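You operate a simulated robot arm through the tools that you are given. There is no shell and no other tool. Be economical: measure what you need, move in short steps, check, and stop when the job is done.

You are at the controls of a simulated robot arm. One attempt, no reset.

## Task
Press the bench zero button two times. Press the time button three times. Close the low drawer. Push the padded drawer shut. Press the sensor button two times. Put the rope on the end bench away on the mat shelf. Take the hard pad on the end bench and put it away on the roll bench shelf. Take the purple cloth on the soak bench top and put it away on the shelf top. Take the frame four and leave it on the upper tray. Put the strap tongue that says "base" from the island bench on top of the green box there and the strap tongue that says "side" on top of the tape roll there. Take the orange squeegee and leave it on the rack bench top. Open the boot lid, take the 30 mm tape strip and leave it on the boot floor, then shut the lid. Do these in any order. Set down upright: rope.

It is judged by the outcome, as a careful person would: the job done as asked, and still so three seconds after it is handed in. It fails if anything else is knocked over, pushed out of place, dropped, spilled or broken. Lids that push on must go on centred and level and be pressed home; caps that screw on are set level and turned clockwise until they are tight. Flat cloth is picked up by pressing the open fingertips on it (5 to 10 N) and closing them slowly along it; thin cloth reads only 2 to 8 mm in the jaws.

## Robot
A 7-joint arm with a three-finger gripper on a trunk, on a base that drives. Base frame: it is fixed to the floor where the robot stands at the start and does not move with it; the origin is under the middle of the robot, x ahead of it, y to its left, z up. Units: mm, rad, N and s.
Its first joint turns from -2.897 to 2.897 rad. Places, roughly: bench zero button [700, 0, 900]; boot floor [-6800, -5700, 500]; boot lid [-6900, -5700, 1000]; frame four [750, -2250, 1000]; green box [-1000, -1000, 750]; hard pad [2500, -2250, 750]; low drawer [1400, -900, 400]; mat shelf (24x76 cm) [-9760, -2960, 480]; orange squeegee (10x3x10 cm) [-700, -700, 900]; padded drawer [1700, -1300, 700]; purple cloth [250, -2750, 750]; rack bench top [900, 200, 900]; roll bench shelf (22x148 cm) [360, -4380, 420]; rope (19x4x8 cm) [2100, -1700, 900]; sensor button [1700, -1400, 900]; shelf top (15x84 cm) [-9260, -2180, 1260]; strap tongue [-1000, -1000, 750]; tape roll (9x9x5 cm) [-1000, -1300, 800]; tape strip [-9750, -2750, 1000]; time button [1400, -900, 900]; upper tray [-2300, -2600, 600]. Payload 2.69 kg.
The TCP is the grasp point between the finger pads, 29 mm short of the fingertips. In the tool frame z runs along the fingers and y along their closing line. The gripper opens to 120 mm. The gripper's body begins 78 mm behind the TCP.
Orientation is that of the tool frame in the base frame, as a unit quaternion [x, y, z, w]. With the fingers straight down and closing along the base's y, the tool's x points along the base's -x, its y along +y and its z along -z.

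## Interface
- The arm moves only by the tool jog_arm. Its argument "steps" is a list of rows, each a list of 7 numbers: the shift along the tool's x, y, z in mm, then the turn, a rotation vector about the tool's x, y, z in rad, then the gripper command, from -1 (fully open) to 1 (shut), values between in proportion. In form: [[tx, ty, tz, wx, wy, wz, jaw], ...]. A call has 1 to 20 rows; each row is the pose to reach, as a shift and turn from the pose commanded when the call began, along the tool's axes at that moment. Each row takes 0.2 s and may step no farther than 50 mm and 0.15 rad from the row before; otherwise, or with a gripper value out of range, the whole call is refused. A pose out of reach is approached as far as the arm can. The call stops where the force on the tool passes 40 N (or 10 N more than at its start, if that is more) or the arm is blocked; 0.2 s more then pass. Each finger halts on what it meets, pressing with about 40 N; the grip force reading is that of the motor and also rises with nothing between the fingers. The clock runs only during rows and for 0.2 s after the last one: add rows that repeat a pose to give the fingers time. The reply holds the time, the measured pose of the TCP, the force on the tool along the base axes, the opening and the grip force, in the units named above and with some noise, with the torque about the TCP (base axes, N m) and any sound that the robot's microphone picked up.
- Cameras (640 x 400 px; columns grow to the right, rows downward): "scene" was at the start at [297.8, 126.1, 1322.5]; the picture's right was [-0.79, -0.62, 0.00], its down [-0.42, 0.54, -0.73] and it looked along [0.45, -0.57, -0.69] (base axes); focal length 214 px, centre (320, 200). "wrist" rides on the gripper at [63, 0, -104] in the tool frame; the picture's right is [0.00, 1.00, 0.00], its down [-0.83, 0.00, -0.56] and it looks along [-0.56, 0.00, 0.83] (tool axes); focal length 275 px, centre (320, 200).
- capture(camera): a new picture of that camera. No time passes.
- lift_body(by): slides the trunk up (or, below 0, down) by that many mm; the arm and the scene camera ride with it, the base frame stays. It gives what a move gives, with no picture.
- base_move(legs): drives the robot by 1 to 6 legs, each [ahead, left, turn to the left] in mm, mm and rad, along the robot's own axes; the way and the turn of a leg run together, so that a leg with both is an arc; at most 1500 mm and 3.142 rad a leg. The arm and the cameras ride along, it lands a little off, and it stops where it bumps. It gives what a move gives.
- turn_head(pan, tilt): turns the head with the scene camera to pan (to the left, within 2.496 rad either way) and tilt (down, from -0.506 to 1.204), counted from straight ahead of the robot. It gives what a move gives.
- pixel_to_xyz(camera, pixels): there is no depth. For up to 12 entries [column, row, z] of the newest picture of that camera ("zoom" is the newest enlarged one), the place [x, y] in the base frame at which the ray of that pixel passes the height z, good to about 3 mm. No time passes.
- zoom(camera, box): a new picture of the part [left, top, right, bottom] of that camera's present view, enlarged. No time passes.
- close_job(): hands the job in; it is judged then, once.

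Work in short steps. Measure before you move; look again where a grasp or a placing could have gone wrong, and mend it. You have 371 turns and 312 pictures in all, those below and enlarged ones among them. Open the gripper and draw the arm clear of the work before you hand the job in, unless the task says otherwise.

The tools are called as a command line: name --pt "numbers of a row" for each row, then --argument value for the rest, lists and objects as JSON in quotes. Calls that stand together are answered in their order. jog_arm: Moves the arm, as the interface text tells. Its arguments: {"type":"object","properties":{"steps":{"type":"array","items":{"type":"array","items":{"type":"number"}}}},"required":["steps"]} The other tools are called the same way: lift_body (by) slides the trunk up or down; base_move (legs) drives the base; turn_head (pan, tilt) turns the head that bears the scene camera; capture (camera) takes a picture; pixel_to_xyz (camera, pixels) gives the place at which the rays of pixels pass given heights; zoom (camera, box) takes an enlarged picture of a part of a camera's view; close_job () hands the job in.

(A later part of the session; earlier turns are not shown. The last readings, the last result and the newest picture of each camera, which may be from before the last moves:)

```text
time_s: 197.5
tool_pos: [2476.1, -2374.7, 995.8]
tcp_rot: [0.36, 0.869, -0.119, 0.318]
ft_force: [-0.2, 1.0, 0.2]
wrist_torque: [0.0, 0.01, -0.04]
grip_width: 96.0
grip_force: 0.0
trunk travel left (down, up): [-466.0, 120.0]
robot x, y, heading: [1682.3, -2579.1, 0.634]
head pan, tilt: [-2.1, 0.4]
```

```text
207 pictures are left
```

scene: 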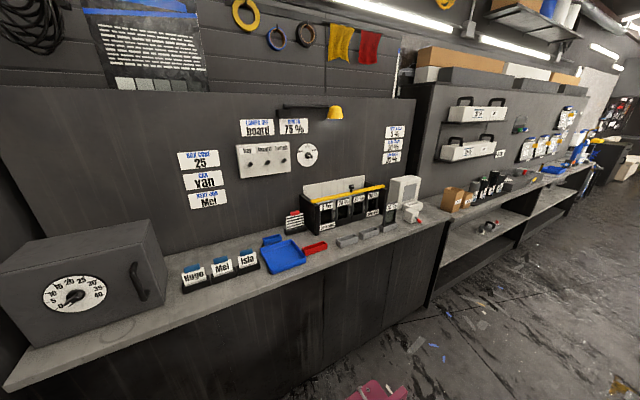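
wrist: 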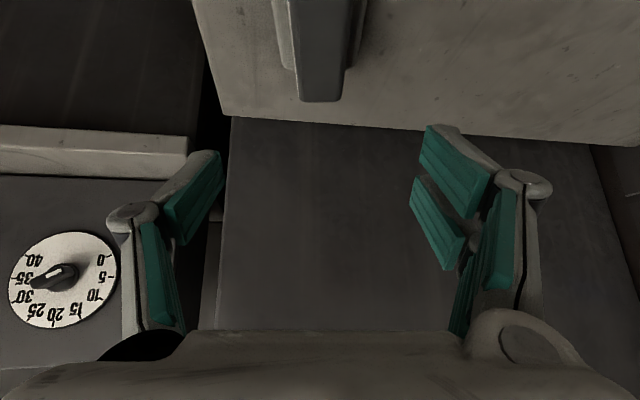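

Pad is straight below along my line. I descend vertically 71 mm in this pitched pose and close.

jog_arm --pt "16 0 19 0 0 0 -0.6" --pt "32 0 38 0 0 0 -0.6" --pt "45.7 0 54.3 0 0 0 -0.6" --pt "45.7 0 54.3 0 0 0 0.2" --pt "45.7 0 54.3 0 0 0 1" --pt "45.7 0 54.3 0 0 0 1" --pt "45.7 0 54.3 0 0 0 1"

capture --camera "wrist"

turn_head --pan -0.75 --tilt 0.7

zoom --camera "scene" --box '[240, 120, 400, 240]'

```text
time_s: 199.1
tool_pos: [2476.2, -2376.3, 924.8]
tcp_rot: [0.359, 0.869, -0.119, 0.317]
ft_force: [1.2, -0.6, 0.6]
wrist_torque: [-0.05, -0.04, 0.01]
grip_width: 33.5
grip_force: 40.0
trunk travel left (down, up): [-466.0, 120.0]
robot x, y, heading: [1685.9, -2579.2, 0.638]
head pan, tilt: [-2.1, 0.4]
```

```text
206 pictures are left
```

wrist: 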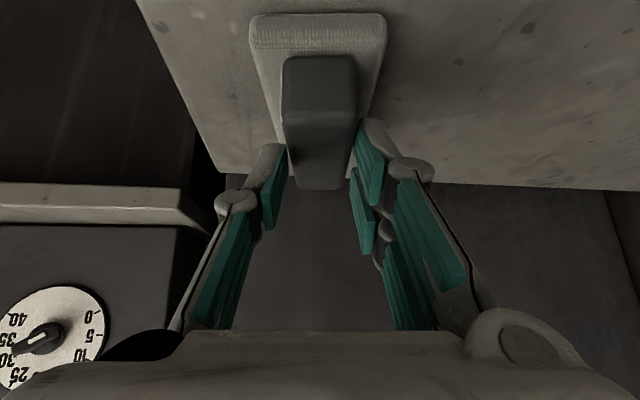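

```text
time_s: 200.6
tool_pos: [2477.1, -2375.7, 924.8]
tcp_rot: [0.359, 0.87, -0.119, 0.318]
ft_force: [0.8, 0.2, -0.8]
wrist_torque: [-0.02, 0.01, 0.04]
grip_width: 33.0
grip_force: 39.9
trunk travel left (down, up): [-466.0, 120.0]
robot x, y, heading: [1687.6, -2579.7, 0.631]
head pan, tilt: [-0.75, 0.7]
```

```text
3.33 times, centred on (320, 180) of scene
```

zoom: 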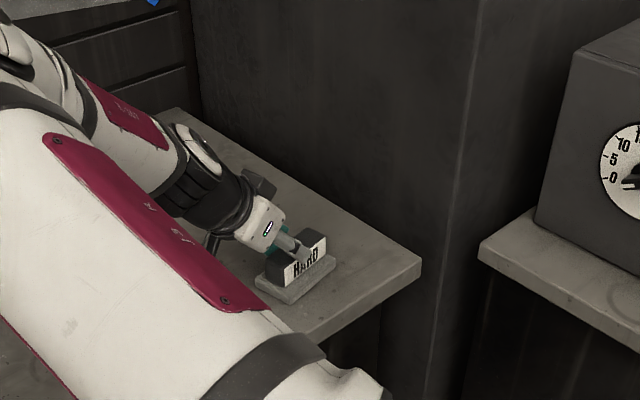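

The pad is held level by the pitched tool. I lift it 115 mm and bring the arm round to the robot's right side.

jog_arm --pt "-25 0 -29 0 0 0 1" --pt "-50 0 -59 0 0 0 1" --pt "-74 0 -88 0 0 0 1" --pt "-78 -47 -85 0.01 0 0.012 1" --pt "-82 -94 -81 0.02 0 0.024 1" --pt "-86 -141 -78 0.03 0 0.036 1" --pt "-90 -188 -75 0.04 0 0.048 1" --pt "-94 -235 -71 0.05 0 0.06 1" --pt "-98 -282 -68 0.06 0 0.072 1" --pt "-102 -329 -65 0.07 0 0.084 1" --pt "-106 -376 -62 0.08 0 0.096 1" --pt "-110 -423 -58 0.09 0 0.108 1" --pt "-113 -469 -55 0.101 0 0.12 1"

turn_head --pan -2.4 --tilt 0.6

capture --camera "scene"

turn_head --pan 2.4 --tilt 0.6

capture --camera "scene"

```text
time_s: 203.4
tool_pos: [2184.9, -2751.1, 1030.9]
tcp_rot: [0.426, 0.839, -0.143, 0.306]
ft_force: [0.9, 0.5, -0.9]
wrist_torque: [0.01, 0.01, -0.04]
grip_width: 32.8
grip_force: 40.2
trunk travel left (down, up): [-466.0, 120.0]
robot x, y, heading: [1683.9, -2583.3, 0.637]
head pan, tilt: [-0.75, 0.7]
```

```text
time_s: 205.1
tool_pos: [2184.9, -2751.6, 1031.1]
tcp_rot: [0.427, 0.839, -0.144, 0.306]
ft_force: [0.2, 0.4, -1.5]
wrist_torque: [0.07, 0.03, 0.01]
grip_width: 32.9
grip_force: 39.8
trunk travel left (down, up): [-466.0, 120.0]
robot x, y, heading: [1684.5, -2580.5, 0.635]
head pan, tilt: [-2.4, 0.6]
```

```text
204 pictures are left
```

scene: 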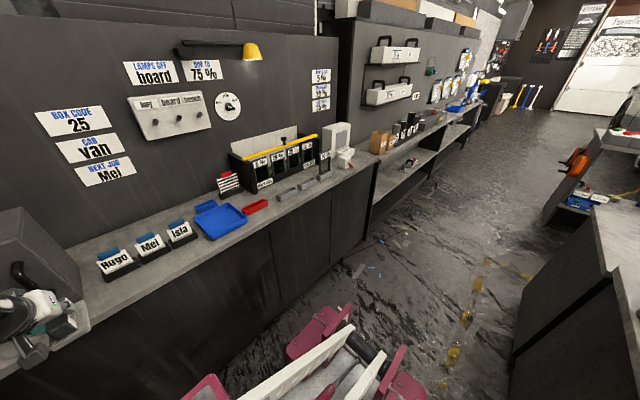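

```text
time_s: 208.9
tool_pos: [2185.1, -2750.7, 1030.9]
tcp_rot: [0.427, 0.839, -0.144, 0.306]
ft_force: [-0.4, -0.2, -1.4]
wrist_torque: [0.03, -0.01, -0.04]
grip_width: 33.2
grip_force: 40.1
trunk travel left (down, up): [-466.0, 120.0]
robot x, y, heading: [1685.3, -2578.3, 0.642]
head pan, tilt: [2.4, 0.6]
```

```text
203 pictures are left
```

scene: 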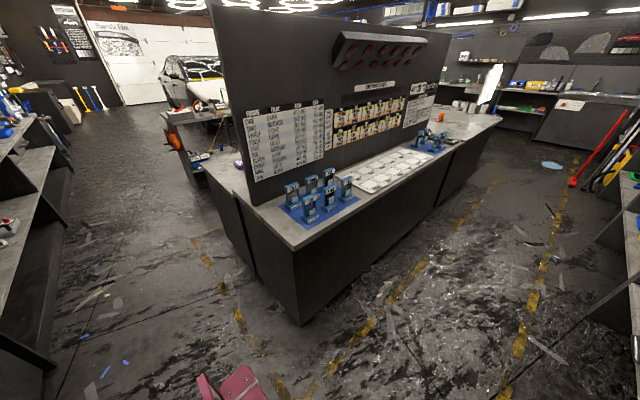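

Path behind is clear. I draw the pad 60 mm closer, then back along the counter 2100 mm (with a tiny heading trim).

jog_arm --pt "23 0 -19 0 0 0 1" --pt "46 0 -39 0 0 0 1"

base_move --legs '[[0, 0, -0.015], [-1100, 0, 0], [-1040, 0, 0]]'

turn_head --pan -1.5 --tilt 0.7

capture --camera "scene"

capture --camera "wrist"

```text
time_s: 209.5
tool_pos: [2185.7, -2733.2, 1039.7]
tcp_rot: [0.427, 0.839, -0.144, 0.305]
ft_force: [0.1, 0.8, -1.0]
wrist_torque: [0.03, 0.03, 0.0]
grip_width: 33.2
grip_force: 40.1
out of reach, approached as far as the arm can: row 1, 2
trunk travel left (down, up): [-466.0, 120.0]
robot x, y, heading: [1686.4, -2579.5, 0.632]
head pan, tilt: [2.4, 0.6]
```

```text
time_s: 220.3
tool_pos: [459.7, -3989.8, 1038.5]
tcp_rot: [0.434, 0.835, -0.147, 0.305]
ft_force: [0.1, 0.1, -0.7]
wrist_torque: [0.0, 0.02, 0.02]
grip_width: 33.2
grip_force: 40.2
trunk travel left (down, up): [-466.0, 120.0]
robot x, y, heading: [-34.8, -3825.9, 0.619]
head pan, tilt: [2.4, 0.6]
```

```text
time_s: 223.5
tool_pos: [461.0, -3990.3, 1038.9]
tcp_rot: [0.434, 0.836, -0.147, 0.303]
ft_force: [-0.9, 0.6, -1.1]
wrist_torque: [-0.01, 0.02, 0.01]
grip_width: 33.5
grip_force: 40.1
trunk travel left (down, up): [-466.0, 120.0]
robot x, y, heading: [-36.1, -3825.7, 0.622]
head pan, tilt: [-1.499, 0.7]
```

```text
202 pictures are left
```

scene: 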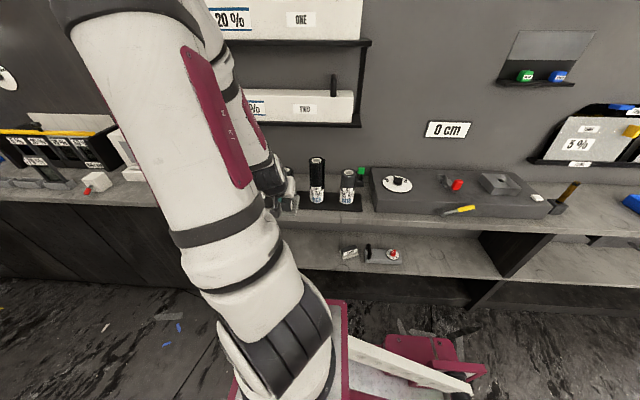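

```text
201 pictures are left
```

wrist: 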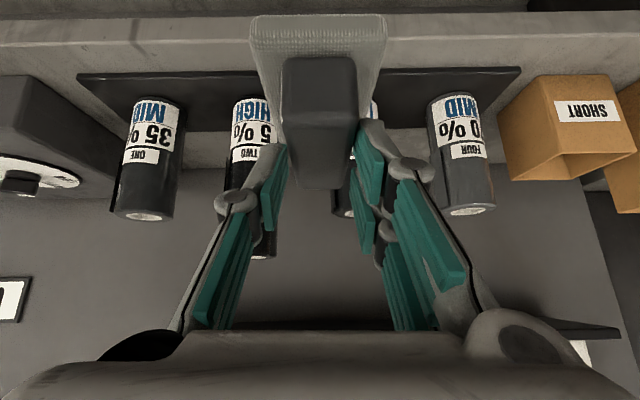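

I measure the counter and shelf edges relative to the arm.

pixel_to_xyz --camera "scene" --pixels '[[420, 222, 880], [420, 230, 860], [420, 278, 420], [420, 270, 420], [350, 252, 420], [385, 255, 440], [330, 265, 420], [300, 232, 440]]'

zoom --camera "scene" --box '[270, 150, 510, 310]'

```text
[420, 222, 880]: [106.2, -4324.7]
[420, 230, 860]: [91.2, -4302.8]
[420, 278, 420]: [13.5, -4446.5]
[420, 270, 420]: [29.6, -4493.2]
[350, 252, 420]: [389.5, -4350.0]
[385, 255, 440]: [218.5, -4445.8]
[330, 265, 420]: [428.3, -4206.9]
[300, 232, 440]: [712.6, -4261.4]
```

```text
2.50 times, centred on (390, 230) of scene
```

zoom: 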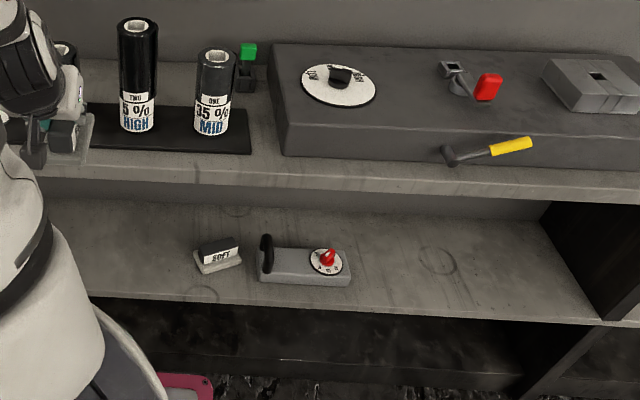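

The shelf also holds a SOFT pad; free space lies left of it. I step 60 mm away from the counter and lower the trunk fully so the pad comes below counter height.

base_move --legs '[[0, 60, 0]]'

lift_body --by -460

capture --camera "wrist"

capture --camera "scene"

```text
time_s: 224.5
tool_pos: [425.1, -3939.1, 1038.5]
tcp_rot: [0.433, 0.835, -0.146, 0.304]
ft_force: [0.0, 0.7, -1.4]
wrist_torque: [0.05, 0.02, -0.02]
grip_width: 33.3
grip_force: 39.9
trunk travel left (down, up): [-466.0, 120.0]
robot x, y, heading: [-74.4, -3778.6, 0.615]
head pan, tilt: [-1.499, 0.7]
```

```text
refused: -460 is not a number from -400 to 400
```

```text
199 pictures are left
```

wrist: 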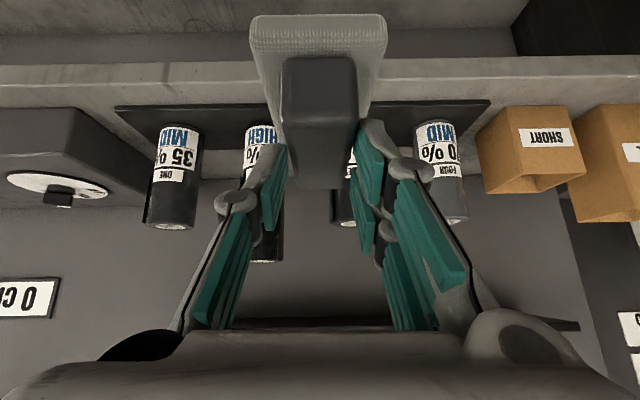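

```text
198 pictures are left
```

scene: 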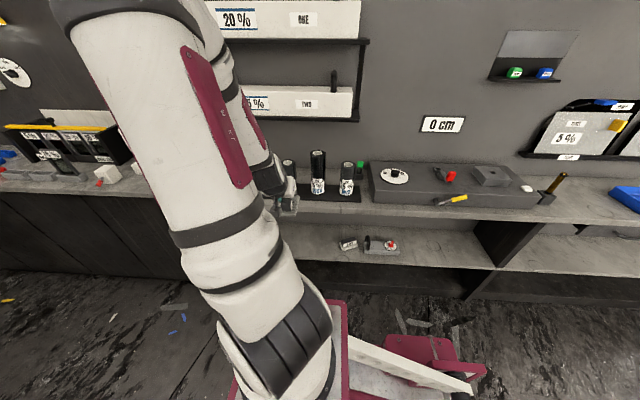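

The lift needs two calls. I lower 400 and then 60 mm.

lift_body --by -300

lift_body --by -160

capture --camera "wrist"

capture --camera "scene"

```text
time_s: 227.5
tool_pos: [529.9, -3866.0, 739.9]
tcp_rot: [0.434, 0.836, -0.146, 0.303]
ft_force: [0.1, 0.0, -1.6]
wrist_torque: [-0.01, 0.05, 0.02]
grip_width: 33.2
grip_force: 39.6
trunk travel left (down, up): [-166.0, 420.0]
robot x, y, heading: [-73.4, -3779.9, 0.618]
head pan, tilt: [-1.499, 0.7]
```

```text
time_s: 229.3
tool_pos: [530.7, -3864.7, 579.4]
tcp_rot: [0.434, 0.836, -0.146, 0.303]
ft_force: [0.1, -0.9, -0.9]
wrist_torque: [0.0, 0.02, 0.0]
grip_width: 33.0
grip_force: 40.1
trunk travel left (down, up): [-6.0, 580.0]
robot x, y, heading: [-74.6, -3775.3, 0.619]
head pan, tilt: [-1.499, 0.7]
```

```text
197 pictures are left
```

wrist: 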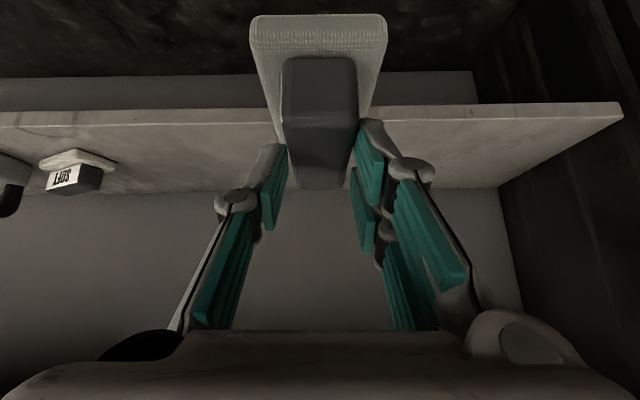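

```text
196 pictures are left
```

scene: 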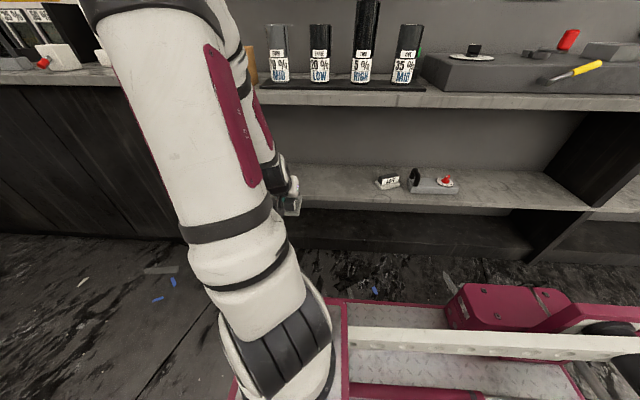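

The pad now faces the shelf opening. I verify shelf points in the wrist view: front edge (450,105), SOFT (75,170), right end (620,108).

pixel_to_xyz --camera "wrist" --pixels '[[75, 165, 430], [450, 107, 420], [450, 107, 400], [450, 185, 420], [200, 107, 420], [200, 190, 420], [620, 104, 420]]'

pixel_to_xyz --camera "scene" --pixels '[[388, 183, 430], [430, 205, 420], [430, 205, 400], [430, 165, 420], [436, 190, 420]]'

```text
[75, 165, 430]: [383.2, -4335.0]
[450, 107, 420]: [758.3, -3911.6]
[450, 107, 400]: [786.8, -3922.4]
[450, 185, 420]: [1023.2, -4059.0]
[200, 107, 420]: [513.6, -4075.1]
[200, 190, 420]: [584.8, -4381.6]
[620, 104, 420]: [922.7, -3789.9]
```

```text
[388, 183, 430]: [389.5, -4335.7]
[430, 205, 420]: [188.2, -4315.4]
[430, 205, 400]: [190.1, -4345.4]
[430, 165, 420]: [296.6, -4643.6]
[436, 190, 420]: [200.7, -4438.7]
```

SOFT agrees in both cameras, shelf z≈415, front edge n≈3606, depth 285. I lower 79 mm and slide the pad in 263 mm.

jog_arm --pt "25 0 30 0 0 0 1" --pt "50 0 61 0 0 0 1" --pt "16 0 89 0 0 0 1" --pt "-18 0 117 0 0 0 1" --pt "-52 0 144 0 0 0 1" --pt "-86 0 172 0 0 0 1" --pt "-120 0 200 0 0 0 1" --pt "-153.6 0 227.7 0 0 0 1" --pt "-153.6 0 227.7 0 0 0 1"

capture --camera "wrist"

zoom --camera "scene" --box '[200, 100, 480, 300]'

```text
time_s: 231.3
tool_pos: [684.5, -4079.0, 500.6]
tcp_rot: [0.434, 0.836, -0.146, 0.302]
ft_force: [0.0, 0.6, -2.1]
wrist_torque: [-0.01, 0.0, 0.0]
grip_width: 33.3
grip_force: 40.4
out of reach, approached as far as the arm can: row 1, 2
trunk travel left (down, up): [-6.0, 580.0]
robot x, y, heading: [-72.9, -3773.3, 0.619]
head pan, tilt: [-1.499, 0.7]
```

```text
195 pictures are left
```

wrist: 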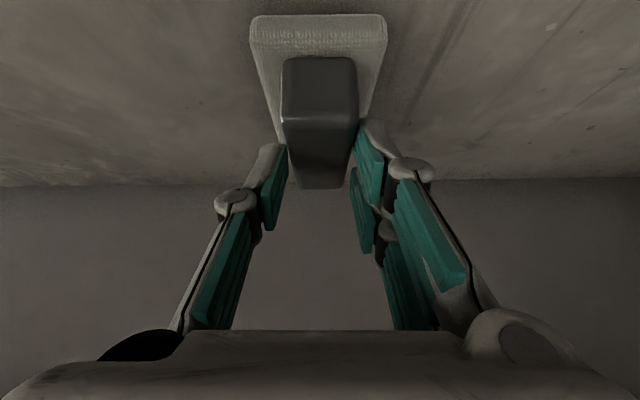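

```text
2.00 times, centred on (340, 200) of scene
```

zoom: 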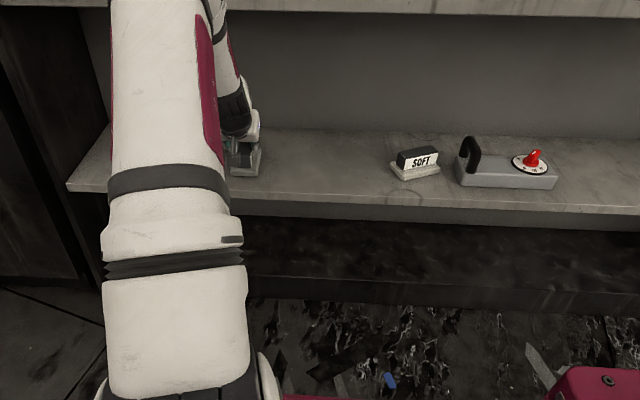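

The pad is over the shelf. I lower in 5 mm steps watching the force.

jog_arm --pt "9.5 0 11.6 0 0 0 1" --pt "16 0 19.4 0 0 0 1" --pt "19 0 23.2 0 0 0 1" --pt "22 0 27 0 0 0 1" --pt "24 0 29.4 0 0 0 1"

```text
time_s: 231.8
tool_pos: [687.1, -4082.1, 495.2]
tcp_rot: [0.434, 0.833, -0.149, 0.31]
ft_force: [-0.3, 1.0, 10.3]
wrist_torque: [0.39, 0.21, 0.0]
grip_width: 33.6
grip_force: 40.3
trunk travel left (down, up): [-6.0, 580.0]
robot x, y, heading: [-74.6, -3775.0, 0.624]
head pan, tilt: [-1.499, 0.7]
stopped in row 2: the force on the tool passed its limit at 48 N (the readings are from after the stop); the commanded pose is now the measured one
```

Contact came earlier than expected (z 495). I look before going on.

capture --camera "wrist"

turn_head --pan -1.2 --tilt 0.6

capture --camera "scene"

zoom --camera "scene" --box '[140, 120, 300, 240]'

```text
193 pictures are left
```

wrist: 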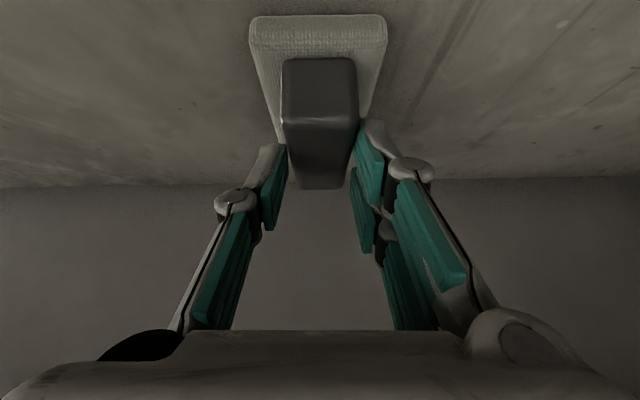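

```text
time_s: 232.6
tool_pos: [687.5, -4083.5, 494.1]
tcp_rot: [0.434, 0.833, -0.149, 0.31]
ft_force: [1.4, -1.7, 17.1]
wrist_torque: [-0.22, -0.15, -0.01]
grip_width: 32.9
grip_force: 40.0
trunk travel left (down, up): [-6.0, 580.0]
robot x, y, heading: [-74.6, -3772.8, 0.621]
head pan, tilt: [-1.201, 0.6]
```

```text
192 pictures are left
```

scene: 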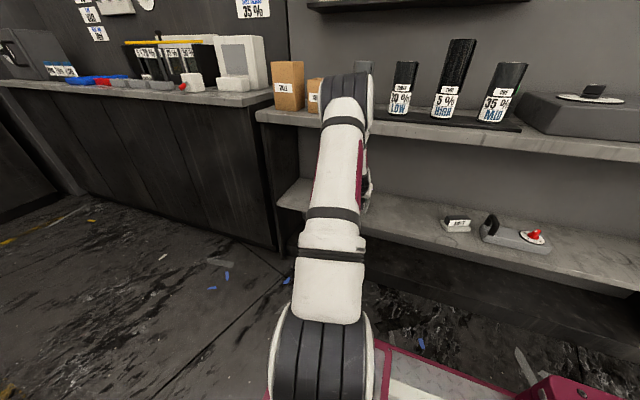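

```text
3.33 times, centred on (220, 180) of scene
```

zoom: 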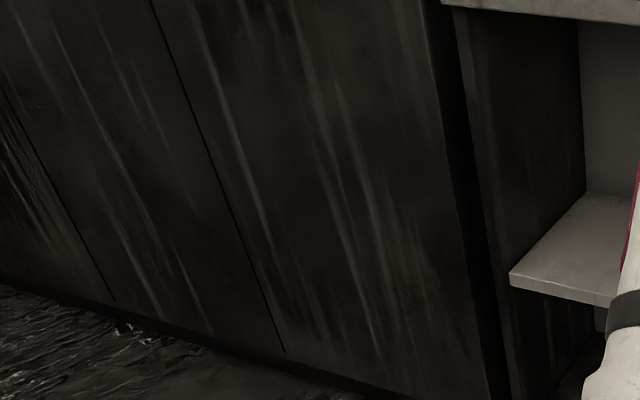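

The force is now vertical through the pad's centre (17 N, torque centred), i.e. it sits flat on the shelf. I release and draw straight back out.

jog_arm --pt "0 0 0 0 0 0 0" --pt "0 0 0 0 0 0 -0.5" --pt "0 0 0 0 0 0 -0.5" --pt "0 0 -15 0 0 0 -0.5" --pt "0 0 -50 0 0 0 -0.5" --pt "34 0 -85 0 0 0 -0.5" --pt "73 0 -117 0 0 0 -0.5" --pt "112 0 -149 0 0 0 -0.5" --pt "150 0 -180 0 0 0 -0.5"

capture --camera "wrist"

```text
refused: row 7 steps farther than a row can; nothing moved
```

```text
190 pictures are left
```

wrist: 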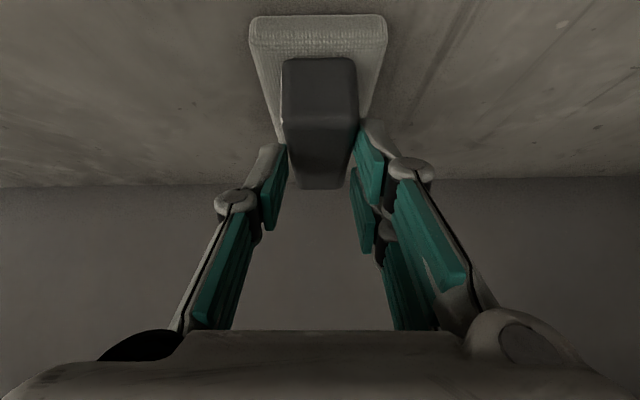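

Refused for a step slightly over 50 mm; I repeat with smaller steps.

jog_arm --pt "0 0 0 0 0 0 0" --pt "0 0 0 0 0 0 -0.5" --pt "0 0 0 0 0 0 -0.5" --pt "0 0 -15 0 0 0 -0.5" --pt "0 0 -50 0 0 0 -0.5" --pt "30 0 -80 0 0 0 -0.5" --pt "65 0 -109 0 0 0 -0.5" --pt "100 0 -138 0 0 0 -0.5" --pt "135 0 -166 0 0 0 -0.5"

capture --camera "wrist"

turn_head --pan -1.6 --tilt 0.6

capture --camera "scene"

```text
time_s: 234.6
tool_pos: [563.9, -3912.3, 530.5]
tcp_rot: [0.434, 0.833, -0.148, 0.31]
ft_force: [-0.3, -0.7, 0.7]
wrist_torque: [0.02, 0.01, -0.01]
grip_width: 90.0
grip_force: 0.0
trunk travel left (down, up): [-6.0, 580.0]
robot x, y, heading: [-72.2, -3778.0, 0.618]
head pan, tilt: [-1.201, 0.6]
```

```text
189 pictures are left
```

wrist: 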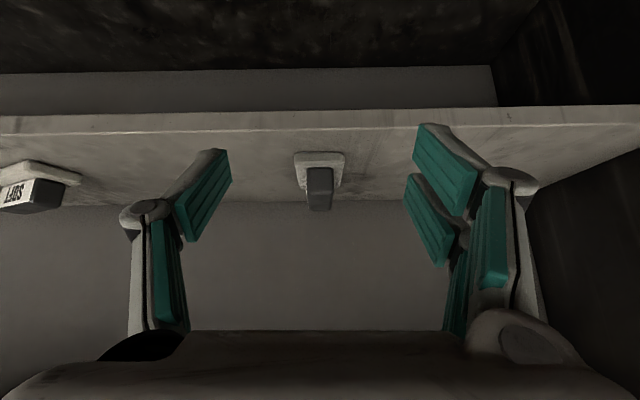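

```text
time_s: 235.5
tool_pos: [563.6, -3911.3, 532.5]
tcp_rot: [0.434, 0.834, -0.148, 0.308]
ft_force: [0.4, 0.3, 0.6]
wrist_torque: [-0.01, -0.03, 0.0]
grip_width: 89.7
grip_force: 0.1
trunk travel left (down, up): [-6.0, 580.0]
robot x, y, heading: [-75.4, -3778.0, 0.622]
head pan, tilt: [-1.6, 0.6]
```

```text
188 pictures are left
```

scene: 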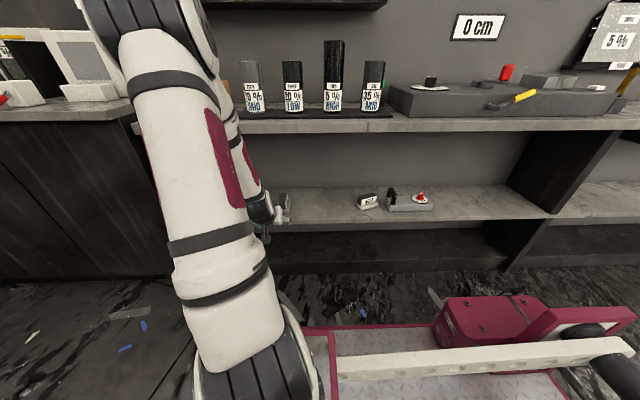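

HARD sits on the shelf beside SOFT. Next the rope: I raise the trunk, straighten the tool and drive back toward the end bench.

lift_body --by 400

lift_body --by 120

jog_arm --pt "0 10 -5 0 0.1 0 -0.5" --pt "0 20 -10 0 0.2 0 -0.5" --pt "0 30 -15 0 0.3 0 -0.5" --pt "0 40 -20 0 0.4 0 -0.5" --pt "0 50 -25 0 0.5 0 -0.5" --pt "0 60 -30 0 0.6 0 -0.5" --pt "0 70 -30 0 0.69 0 -0.5"

```text
time_s: 239.3
tool_pos: [563.5, -3911.8, 933.9]
tcp_rot: [0.434, 0.833, -0.148, 0.309]
ft_force: [0.4, 0.1, 0.6]
wrist_torque: [0.01, 0.0, -0.01]
grip_width: 90.1
grip_force: 0.1
trunk travel left (down, up): [-406.0, 180.0]
robot x, y, heading: [-70.5, -3776.8, 0.616]
head pan, tilt: [-1.6, 0.6]
```

```text
time_s: 240.8
tool_pos: [563.7, -3910.6, 1052.6]
tcp_rot: [0.434, 0.833, -0.148, 0.308]
ft_force: [0.8, 0.0, 0.3]
wrist_torque: [0.04, -0.02, -0.02]
grip_width: 89.9
grip_force: 0.1
trunk travel left (down, up): [-526.0, 60.0]
robot x, y, heading: [-71.6, -3775.5, 0.614]
head pan, tilt: [-1.6, 0.6]
```

```text
time_s: 242.4
tool_pos: [609.6, -3853.3, 1076.5]
tcp_rot: [0.459, 0.888, 0.008, 0.008]
ft_force: [-0.9, 0.9, 0.3]
wrist_torque: [-0.04, -0.01, -0.01]
grip_width: 90.2
grip_force: 0.1
trunk travel left (down, up): [-526.0, 60.0]
robot x, y, heading: [-74.7, -3773.9, 0.617]
head pan, tilt: [-1.6, 0.6]
```

The jaw is already oriented across the rope's axis. I drive forward 2120 mm along the counter and slide 280 mm left, then look.

base_move --legs '[[1060, 0, 0.005], [1060, 0, 0], [0, 270, 0]]'

turn_head --pan -0.3 --tilt 0.7

capture --camera "scene"

```text
time_s: 254.3
tool_pos: [2171.5, -2427.0, 1077.3]
tcp_rot: [0.463, 0.886, 0.007, 0.009]
ft_force: [0.0, 0.5, -0.3]
wrist_torque: [0.0, -0.03, 0.0]
grip_width: 90.1
grip_force: 0.0
trunk travel left (down, up): [-526.0, 60.0]
robot x, y, heading: [1488.4, -2342.3, 0.609]
head pan, tilt: [-1.6, 0.6]
```

```text
time_s: 255.8
tool_pos: [2171.7, -2428.2, 1077.7]
tcp_rot: [0.464, 0.886, 0.007, 0.009]
ft_force: [-0.4, 0.6, 0.0]
wrist_torque: [0.0, 0.0, 0.01]
grip_width: 90.1
grip_force: 0.0
trunk travel left (down, up): [-526.0, 60.0]
robot x, y, heading: [1487.1, -2341.9, 0.615]
head pan, tilt: [-0.3, 0.7]
```

```text
187 pictures are left
```

scene: 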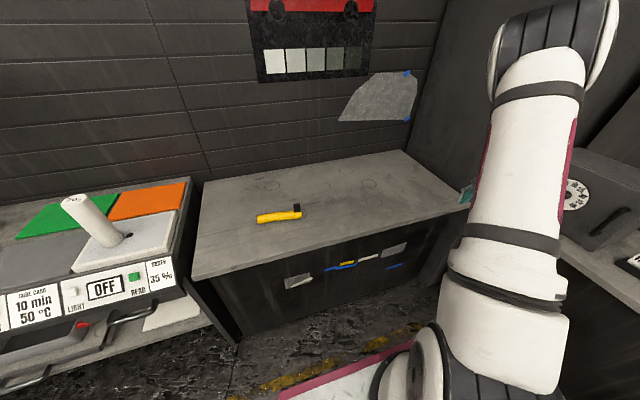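

I have a clear view of the rope at (280,217). I swing the arm over to hover above it at z 1077, keeping the yaw.

jog_arm --pt "43 23 0 0 0 0.006 -0.5" --pt "85 47 0 0 0 0.012 -0.5" --pt "128 70 0 0 0 0.018 -0.5" --pt "171 93 0 0 0 0.025 -0.5" --pt "214 117 0 0 0 0.031 -0.5" --pt "256 140 0 0 0 0.037 -0.5" --pt "299 163 0 0 0 0.043 -0.5" --pt "342 187 0 0 0 0.049 -0.5" --pt "384 210 0 0 0 0.055 -0.5" --pt "427 234 0 0 0 0.061 -0.5" --pt "470 257 0 0 0 0.068 -0.5" --pt "513 280 0 0 0 0.074 -0.5" --pt "555 304 0 0 0 0.08 -0.5" --pt "598 327 0 0 0 0.086 -0.5"

capture --camera "wrist"

zoom --camera "scene" --box '[220, 160, 340, 260]'

```text
time_s: 258.8
tool_pos: [2099.2, -1749.8, 1080.3]
tcp_rot: [0.501, 0.865, 0.007, 0.009]
ft_force: [-0.4, -1.1, 0.0]
wrist_torque: [0.05, 0.03, 0.01]
grip_width: 90.1
grip_force: 0.0
trunk travel left (down, up): [-526.0, 60.0]
robot x, y, heading: [1487.2, -2342.2, 0.609]
head pan, tilt: [-0.3, 0.7]
```

```text
186 pictures are left
```

wrist: 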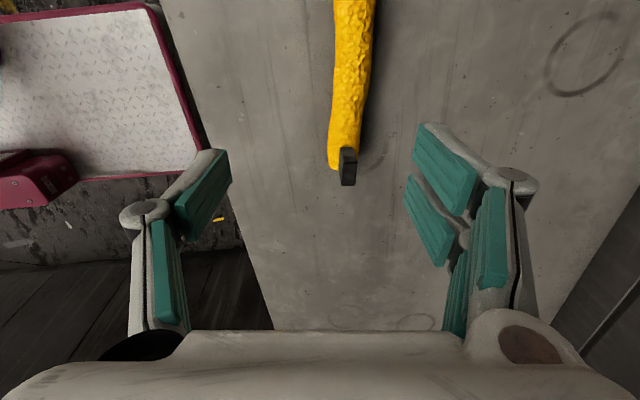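

```text
4.00 times, centred on (280, 210) of scene
```

zoom: 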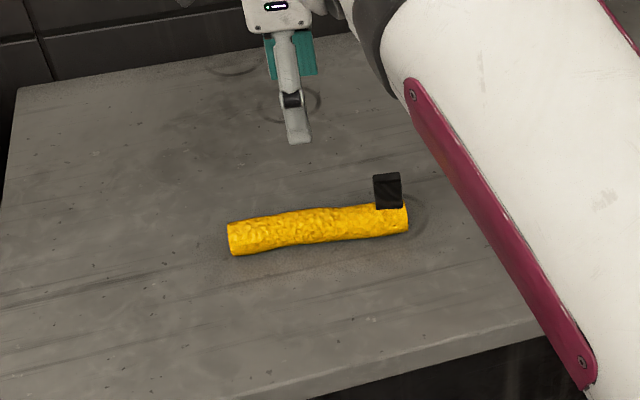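

I triangulate the tab end: wrist (345,160) with scene (299,214), and the other end in the scene (258,217.5).

pixel_to_xyz --camera "wrist" --pixels '[[340, 165, 900], [340, 165, 880], [340, 165, 860], [355, 5, 880], [347, 160, 920]]'

pixel_to_xyz --camera "scene" --pixels '[[301, 214.5, 900], [301, 214.5, 880], [301, 214.5, 860], [258, 218.5, 880], [258, 218.5, 860], [297, 206, 920]]'

```text
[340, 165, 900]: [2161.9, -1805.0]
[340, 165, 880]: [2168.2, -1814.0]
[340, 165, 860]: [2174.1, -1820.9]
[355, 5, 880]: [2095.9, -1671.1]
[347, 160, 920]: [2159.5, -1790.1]
```

```text
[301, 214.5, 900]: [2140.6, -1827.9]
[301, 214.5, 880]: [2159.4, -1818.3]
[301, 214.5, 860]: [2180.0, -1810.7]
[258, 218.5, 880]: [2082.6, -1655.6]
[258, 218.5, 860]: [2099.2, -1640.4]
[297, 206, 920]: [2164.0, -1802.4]
```

Rope axis at z≈872, centre (2129,-1733), bench ≈852. The mat shelf will be under a bench, so I try a pitched grasp here too (pointing toward the tab end).

jog_arm --pt "0 12 30 0 -0.05 0.03 -0.5" --pt "0 24 60 0 -0.15 0.063 -0.5" --pt "0 34.5 90 0 -0.28 0.063 -0.5" --pt "0 34.5 100 0 -0.41 0.063 -0.5" --pt "0 34.5 100 0 -0.54 0.063 -0.5" --pt "0 34.5 100 0 -0.65 0.063 -0.5" --pt "0 34.5 100 0 -0.65 0.063 -0.5"

capture --camera "wrist"

capture --camera "scene"

```text
time_s: 260.4
tool_pos: [2114.6, -1757.6, 984.4]
tcp_rot: [0.503, 0.802, -0.153, 0.285]
ft_force: [-0.3, 0.2, 0.4]
wrist_torque: [-0.02, -0.01, 0.02]
grip_width: 90.0
grip_force: 0.1
out of reach, approached as far as the arm can: row 4, 5, 6, 7
trunk travel left (down, up): [-526.0, 60.0]
robot x, y, heading: [1489.7, -2343.5, 0.609]
head pan, tilt: [-0.3, 0.7]
```

```text
184 pictures are left
```

wrist: 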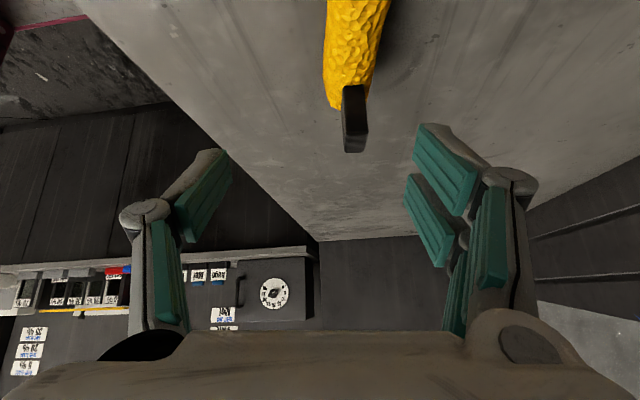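

```text
183 pictures are left
```

scene: 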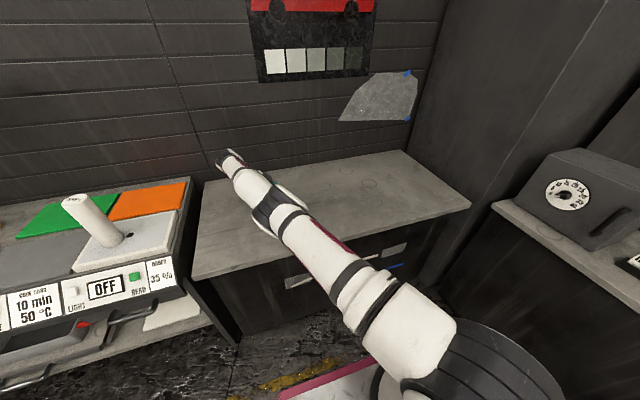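

Orientation works but the reach is short by ~30 mm; I slide the robot 140 mm left.

base_move --legs '[[10, 140, 0]]'

capture --camera "wrist"

```text
time_s: 261.7
tool_pos: [2041.9, -1637.2, 984.5]
tcp_rot: [0.503, 0.802, -0.152, 0.284]
ft_force: [0.7, 0.4, -0.2]
wrist_torque: [0.02, 0.02, 0.01]
grip_width: 90.0
grip_force: 0.0
trunk travel left (down, up): [-526.0, 60.0]
robot x, y, heading: [1421.5, -2220.8, 0.607]
head pan, tilt: [-0.3, 0.7]
```

```text
182 pictures are left
```

wrist: 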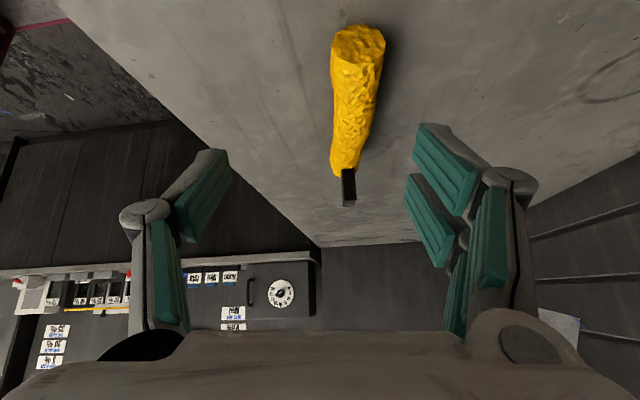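

Now in reach. I move above the rope's centre at z 945 and check alignment.

jog_arm --pt "-24 11 35 0 0 0 -0.5" --pt "-47 22 70 0 0 0 -0.5" --pt "-70.6 33 105 0 0 0 -0.5" --pt "-70.6 33 105 0 0 0 -0.5"

capture --camera "wrist"

zoom --camera "scene" --box '[220, 140, 360, 260]'

```text
time_s: 262.7
tool_pos: [2128.9, -1727.7, 944.5]
tcp_rot: [0.502, 0.803, -0.151, 0.284]
ft_force: [-1.4, 0.6, -0.9]
wrist_torque: [-0.02, 0.0, -0.03]
grip_width: 89.9
grip_force: 0.1
trunk travel left (down, up): [-526.0, 60.0]
robot x, y, heading: [1418.4, -2221.6, 0.611]
head pan, tilt: [-0.3, 0.7]
```

```text
181 pictures are left
```

wrist: 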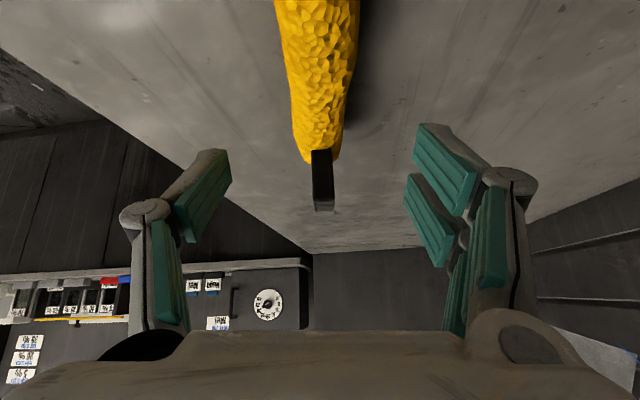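

```text
3.33 times, centred on (290, 200) of scene
```

zoom: 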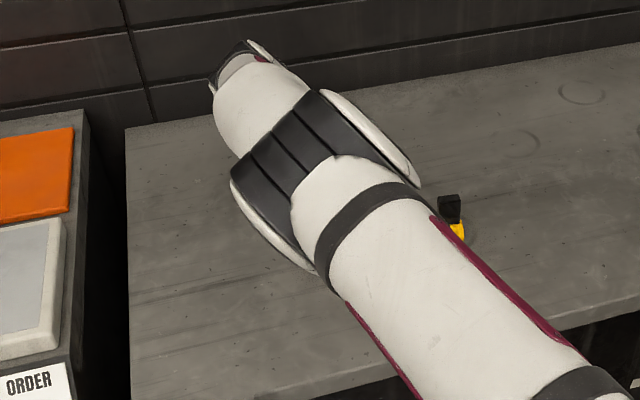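

Rope is centred between the fingers. I descend 60 mm vertically and close.

jog_arm --pt "12 -1 16 0 0 0 -0.5" --pt "24 -2 32 0 0 0 -0.5" --pt "36.5 -2.5 47.5 0 0 0 -0.5" --pt "36.5 -2.5 47.5 0 0 0 0.2" --pt "36.5 -2.5 47.5 0 0 0 0.7" --pt "36.5 -2.5 47.5 0 0 0 1" --pt "36.5 -2.5 47.5 0 0 0 1"

capture --camera "wrist"

```text
time_s: 264.3
tool_pos: [2127.2, -1726.8, 885.5]
tcp_rot: [0.503, 0.802, -0.152, 0.285]
ft_force: [1.2, 0.8, 4.2]
wrist_torque: [-0.14, 0.02, 0.18]
grip_width: 37.4
grip_force: 39.2
trunk travel left (down, up): [-526.0, 60.0]
robot x, y, heading: [1418.4, -2224.0, 0.61]
head pan, tilt: [-0.3, 0.7]
```

```text
179 pictures are left
```

wrist: 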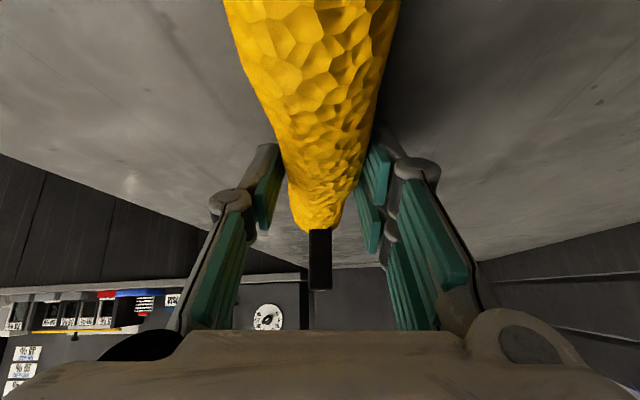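

Gripped at 37 mm. I lift 110 mm and check.

jog_arm --pt "-20 1 -26 0 0 0 1" --pt "-44 3 -57 0 0 0 1" --pt "-67 4.6 -87 0 0 0 1" --pt "-67 4.6 -87 0 0 0 1"

capture --camera "wrist"

capture --camera "scene"

```text
time_s: 265.3
tool_pos: [2127.2, -1726.5, 995.7]
tcp_rot: [0.503, 0.802, -0.152, 0.284]
ft_force: [-0.3, 0.0, -0.6]
wrist_torque: [0.02, 0.01, -0.01]
grip_width: 37.0
grip_force: 40.0
trunk travel left (down, up): [-526.0, 60.0]
robot x, y, heading: [1416.8, -2224.1, 0.613]
head pan, tilt: [-0.3, 0.7]
```

```text
178 pictures are left
```

wrist: 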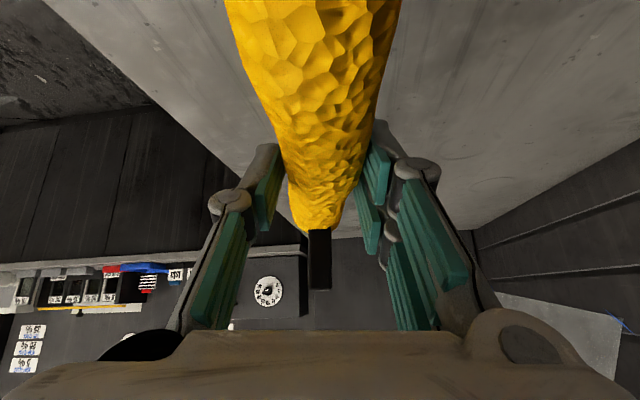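

```text
177 pictures are left
```

scene: 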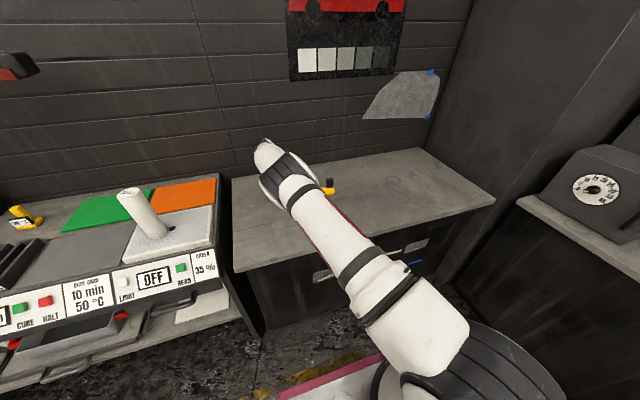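

Rope secure. I retrace the clear path: slide right, then back along the roll bench.

base_move --legs '[[-10, -350, 0], [-1100, 0, 0], [-1100, 0, 0]]'

turn_head --pan 2.49 --tilt 0.25

capture --camera "scene"

turn_head --pan -2.49 --tilt 0.25

capture --camera "scene"

```text
time_s: 278.0
tool_pos: [530.3, -3279.3, 995.5]
tcp_rot: [0.514, 0.795, -0.155, 0.282]
ft_force: [0.4, 0.3, -1.7]
wrist_torque: [0.02, -0.01, -0.01]
grip_width: 37.2
grip_force: 40.7
trunk travel left (down, up): [-526.0, 60.0]
robot x, y, heading: [-193.3, -3756.6, 0.583]
head pan, tilt: [-0.3, 0.7]
```

```text
time_s: 280.5
tool_pos: [529.7, -3280.0, 995.4]
tcp_rot: [0.514, 0.795, -0.156, 0.282]
ft_force: [-0.1, -0.3, -2.2]
wrist_torque: [0.01, 0.02, 0.01]
grip_width: 37.4
grip_force: 39.6
trunk travel left (down, up): [-526.0, 60.0]
robot x, y, heading: [-194.5, -3757.7, 0.586]
head pan, tilt: [2.491, 0.25]
```

```text
176 pictures are left
```

scene: 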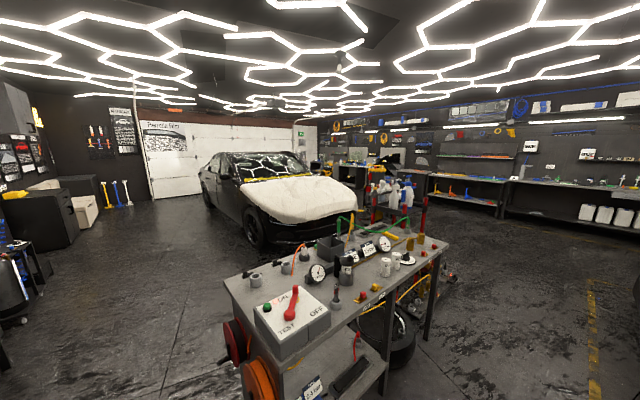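

```text
time_s: 284.4
tool_pos: [529.2, -3280.5, 994.5]
tcp_rot: [0.514, 0.795, -0.156, 0.281]
ft_force: [0.5, 0.3, -0.5]
wrist_torque: [-0.02, 0.03, 0.01]
grip_width: 37.2
grip_force: 39.1
trunk travel left (down, up): [-526.0, 60.0]
robot x, y, heading: [-197.3, -3756.9, 0.581]
head pan, tilt: [-2.491, 0.25]
```

```text
175 pictures are left
```

scene: 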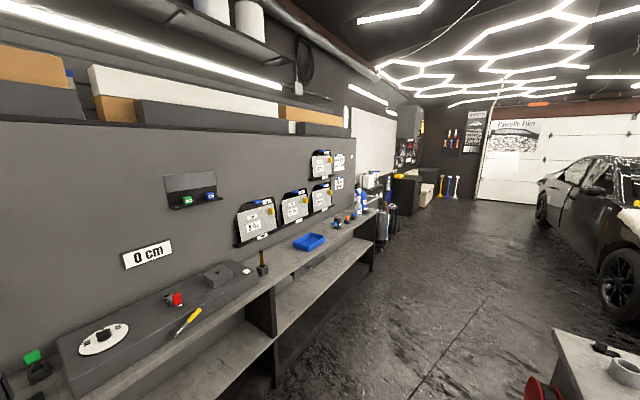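

I need a floor map for the trip to (-9760,-2960). I query several floor points from a fresh picture toward it.

turn_head --pan 2.45 --tilt 0.3

capture --camera "scene"

zoom --camera "scene" --box '[280, 100, 520, 250]'

pixel_to_xyz --camera "zoom" --pixels '[[20, 335, 0], [320, 250, 0], [400, 200, 900], [560, 250, 0], [500, 240, 0], [420, 190, 0], [300, 200, 0]]'

```text
time_s: 288.3
tool_pos: [529.1, -3281.2, 995.2]
tcp_rot: [0.514, 0.795, -0.156, 0.282]
ft_force: [0.6, -0.5, -1.2]
wrist_torque: [0.01, -0.02, 0.0]
grip_width: 37.0
grip_force: 40.2
trunk travel left (down, up): [-526.0, 60.0]
robot x, y, heading: [-195.1, -3755.5, 0.582]
head pan, tilt: [2.45, 0.3]
```

```text
174 pictures are left
```

scene: 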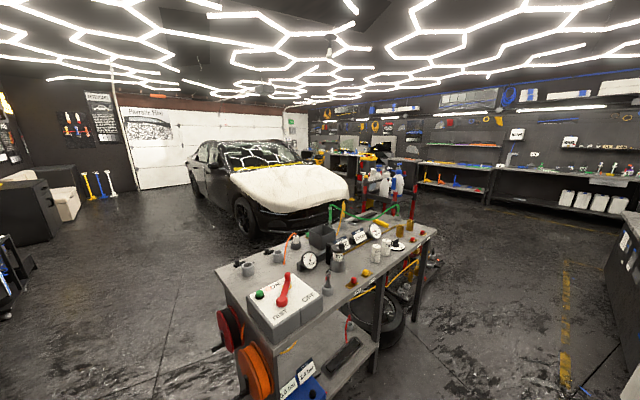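

```text
2.67 times, centred on (400, 175) of scene
```

zoom: 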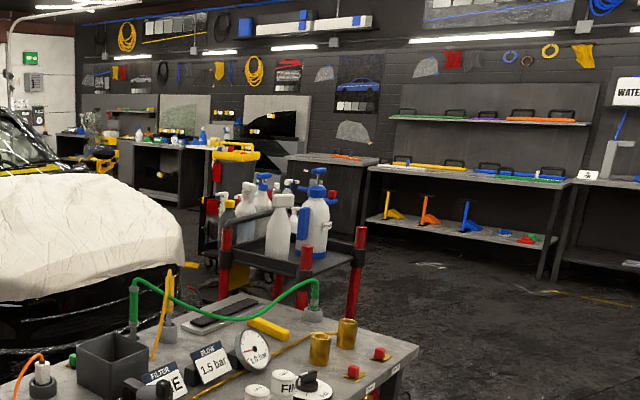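

```text
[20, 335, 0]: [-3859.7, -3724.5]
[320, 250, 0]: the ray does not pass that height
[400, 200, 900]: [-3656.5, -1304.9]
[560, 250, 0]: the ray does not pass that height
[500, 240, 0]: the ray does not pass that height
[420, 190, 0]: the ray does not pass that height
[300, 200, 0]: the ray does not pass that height
```

I query floor points with the full picture instead.

pixel_to_xyz --camera "scene" --pixels '[[430, 250, 0], [440, 215, 0], [440, 200, 0], [372, 195, 0], [480, 200, 0], [500, 212, 0], [245, 240, 0], [200, 235, 0], [400, 190, 0], [360, 350, 0], [600, 230, 0], [350, 180, 0]]'

```text
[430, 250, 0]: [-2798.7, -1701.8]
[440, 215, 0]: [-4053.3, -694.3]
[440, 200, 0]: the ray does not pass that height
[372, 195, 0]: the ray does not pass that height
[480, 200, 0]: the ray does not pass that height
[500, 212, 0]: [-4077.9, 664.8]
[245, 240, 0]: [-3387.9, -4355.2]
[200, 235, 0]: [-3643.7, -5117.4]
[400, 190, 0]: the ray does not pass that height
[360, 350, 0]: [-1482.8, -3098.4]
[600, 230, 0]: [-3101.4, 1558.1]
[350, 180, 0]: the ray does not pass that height
```

Rays reach ~5 m. I query the cart's top corners and the bottle cart.

pixel_to_xyz --camera "scene" --pixels '[[435, 230, 880], [218, 268, 880], [250, 340, 880], [372, 330, 880], [385, 345, 0], [413, 215, 700], [413, 178, 1000], [370, 215, 0], [620, 230, 880], [640, 215, 880]]'

turn_head --pan 1.9 --tilt 0.5

capture --camera "scene"

```text
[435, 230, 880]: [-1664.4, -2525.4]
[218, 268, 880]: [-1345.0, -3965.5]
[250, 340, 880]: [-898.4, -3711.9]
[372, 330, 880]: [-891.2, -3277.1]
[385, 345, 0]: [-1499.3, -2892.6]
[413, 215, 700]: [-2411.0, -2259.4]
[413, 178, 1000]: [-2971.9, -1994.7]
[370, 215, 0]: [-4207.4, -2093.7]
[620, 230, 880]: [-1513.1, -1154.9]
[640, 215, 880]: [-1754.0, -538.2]
```

```text
time_s: 289.2
tool_pos: [530.0, -3280.8, 994.7]
tcp_rot: [0.515, 0.794, -0.157, 0.282]
ft_force: [0.5, -0.4, -1.6]
wrist_torque: [0.01, 0.0, 0.01]
grip_width: 37.4
grip_force: 40.2
trunk travel left (down, up): [-526.0, 60.0]
robot x, y, heading: [-200.3, -3757.3, 0.584]
head pan, tilt: [1.901, 0.499]
```

```text
172 pictures are left
```

scene: 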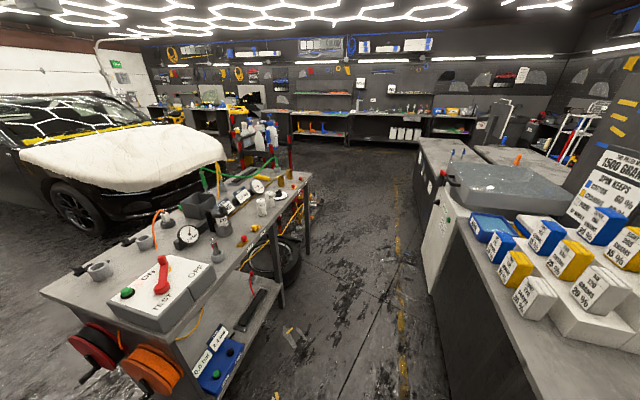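

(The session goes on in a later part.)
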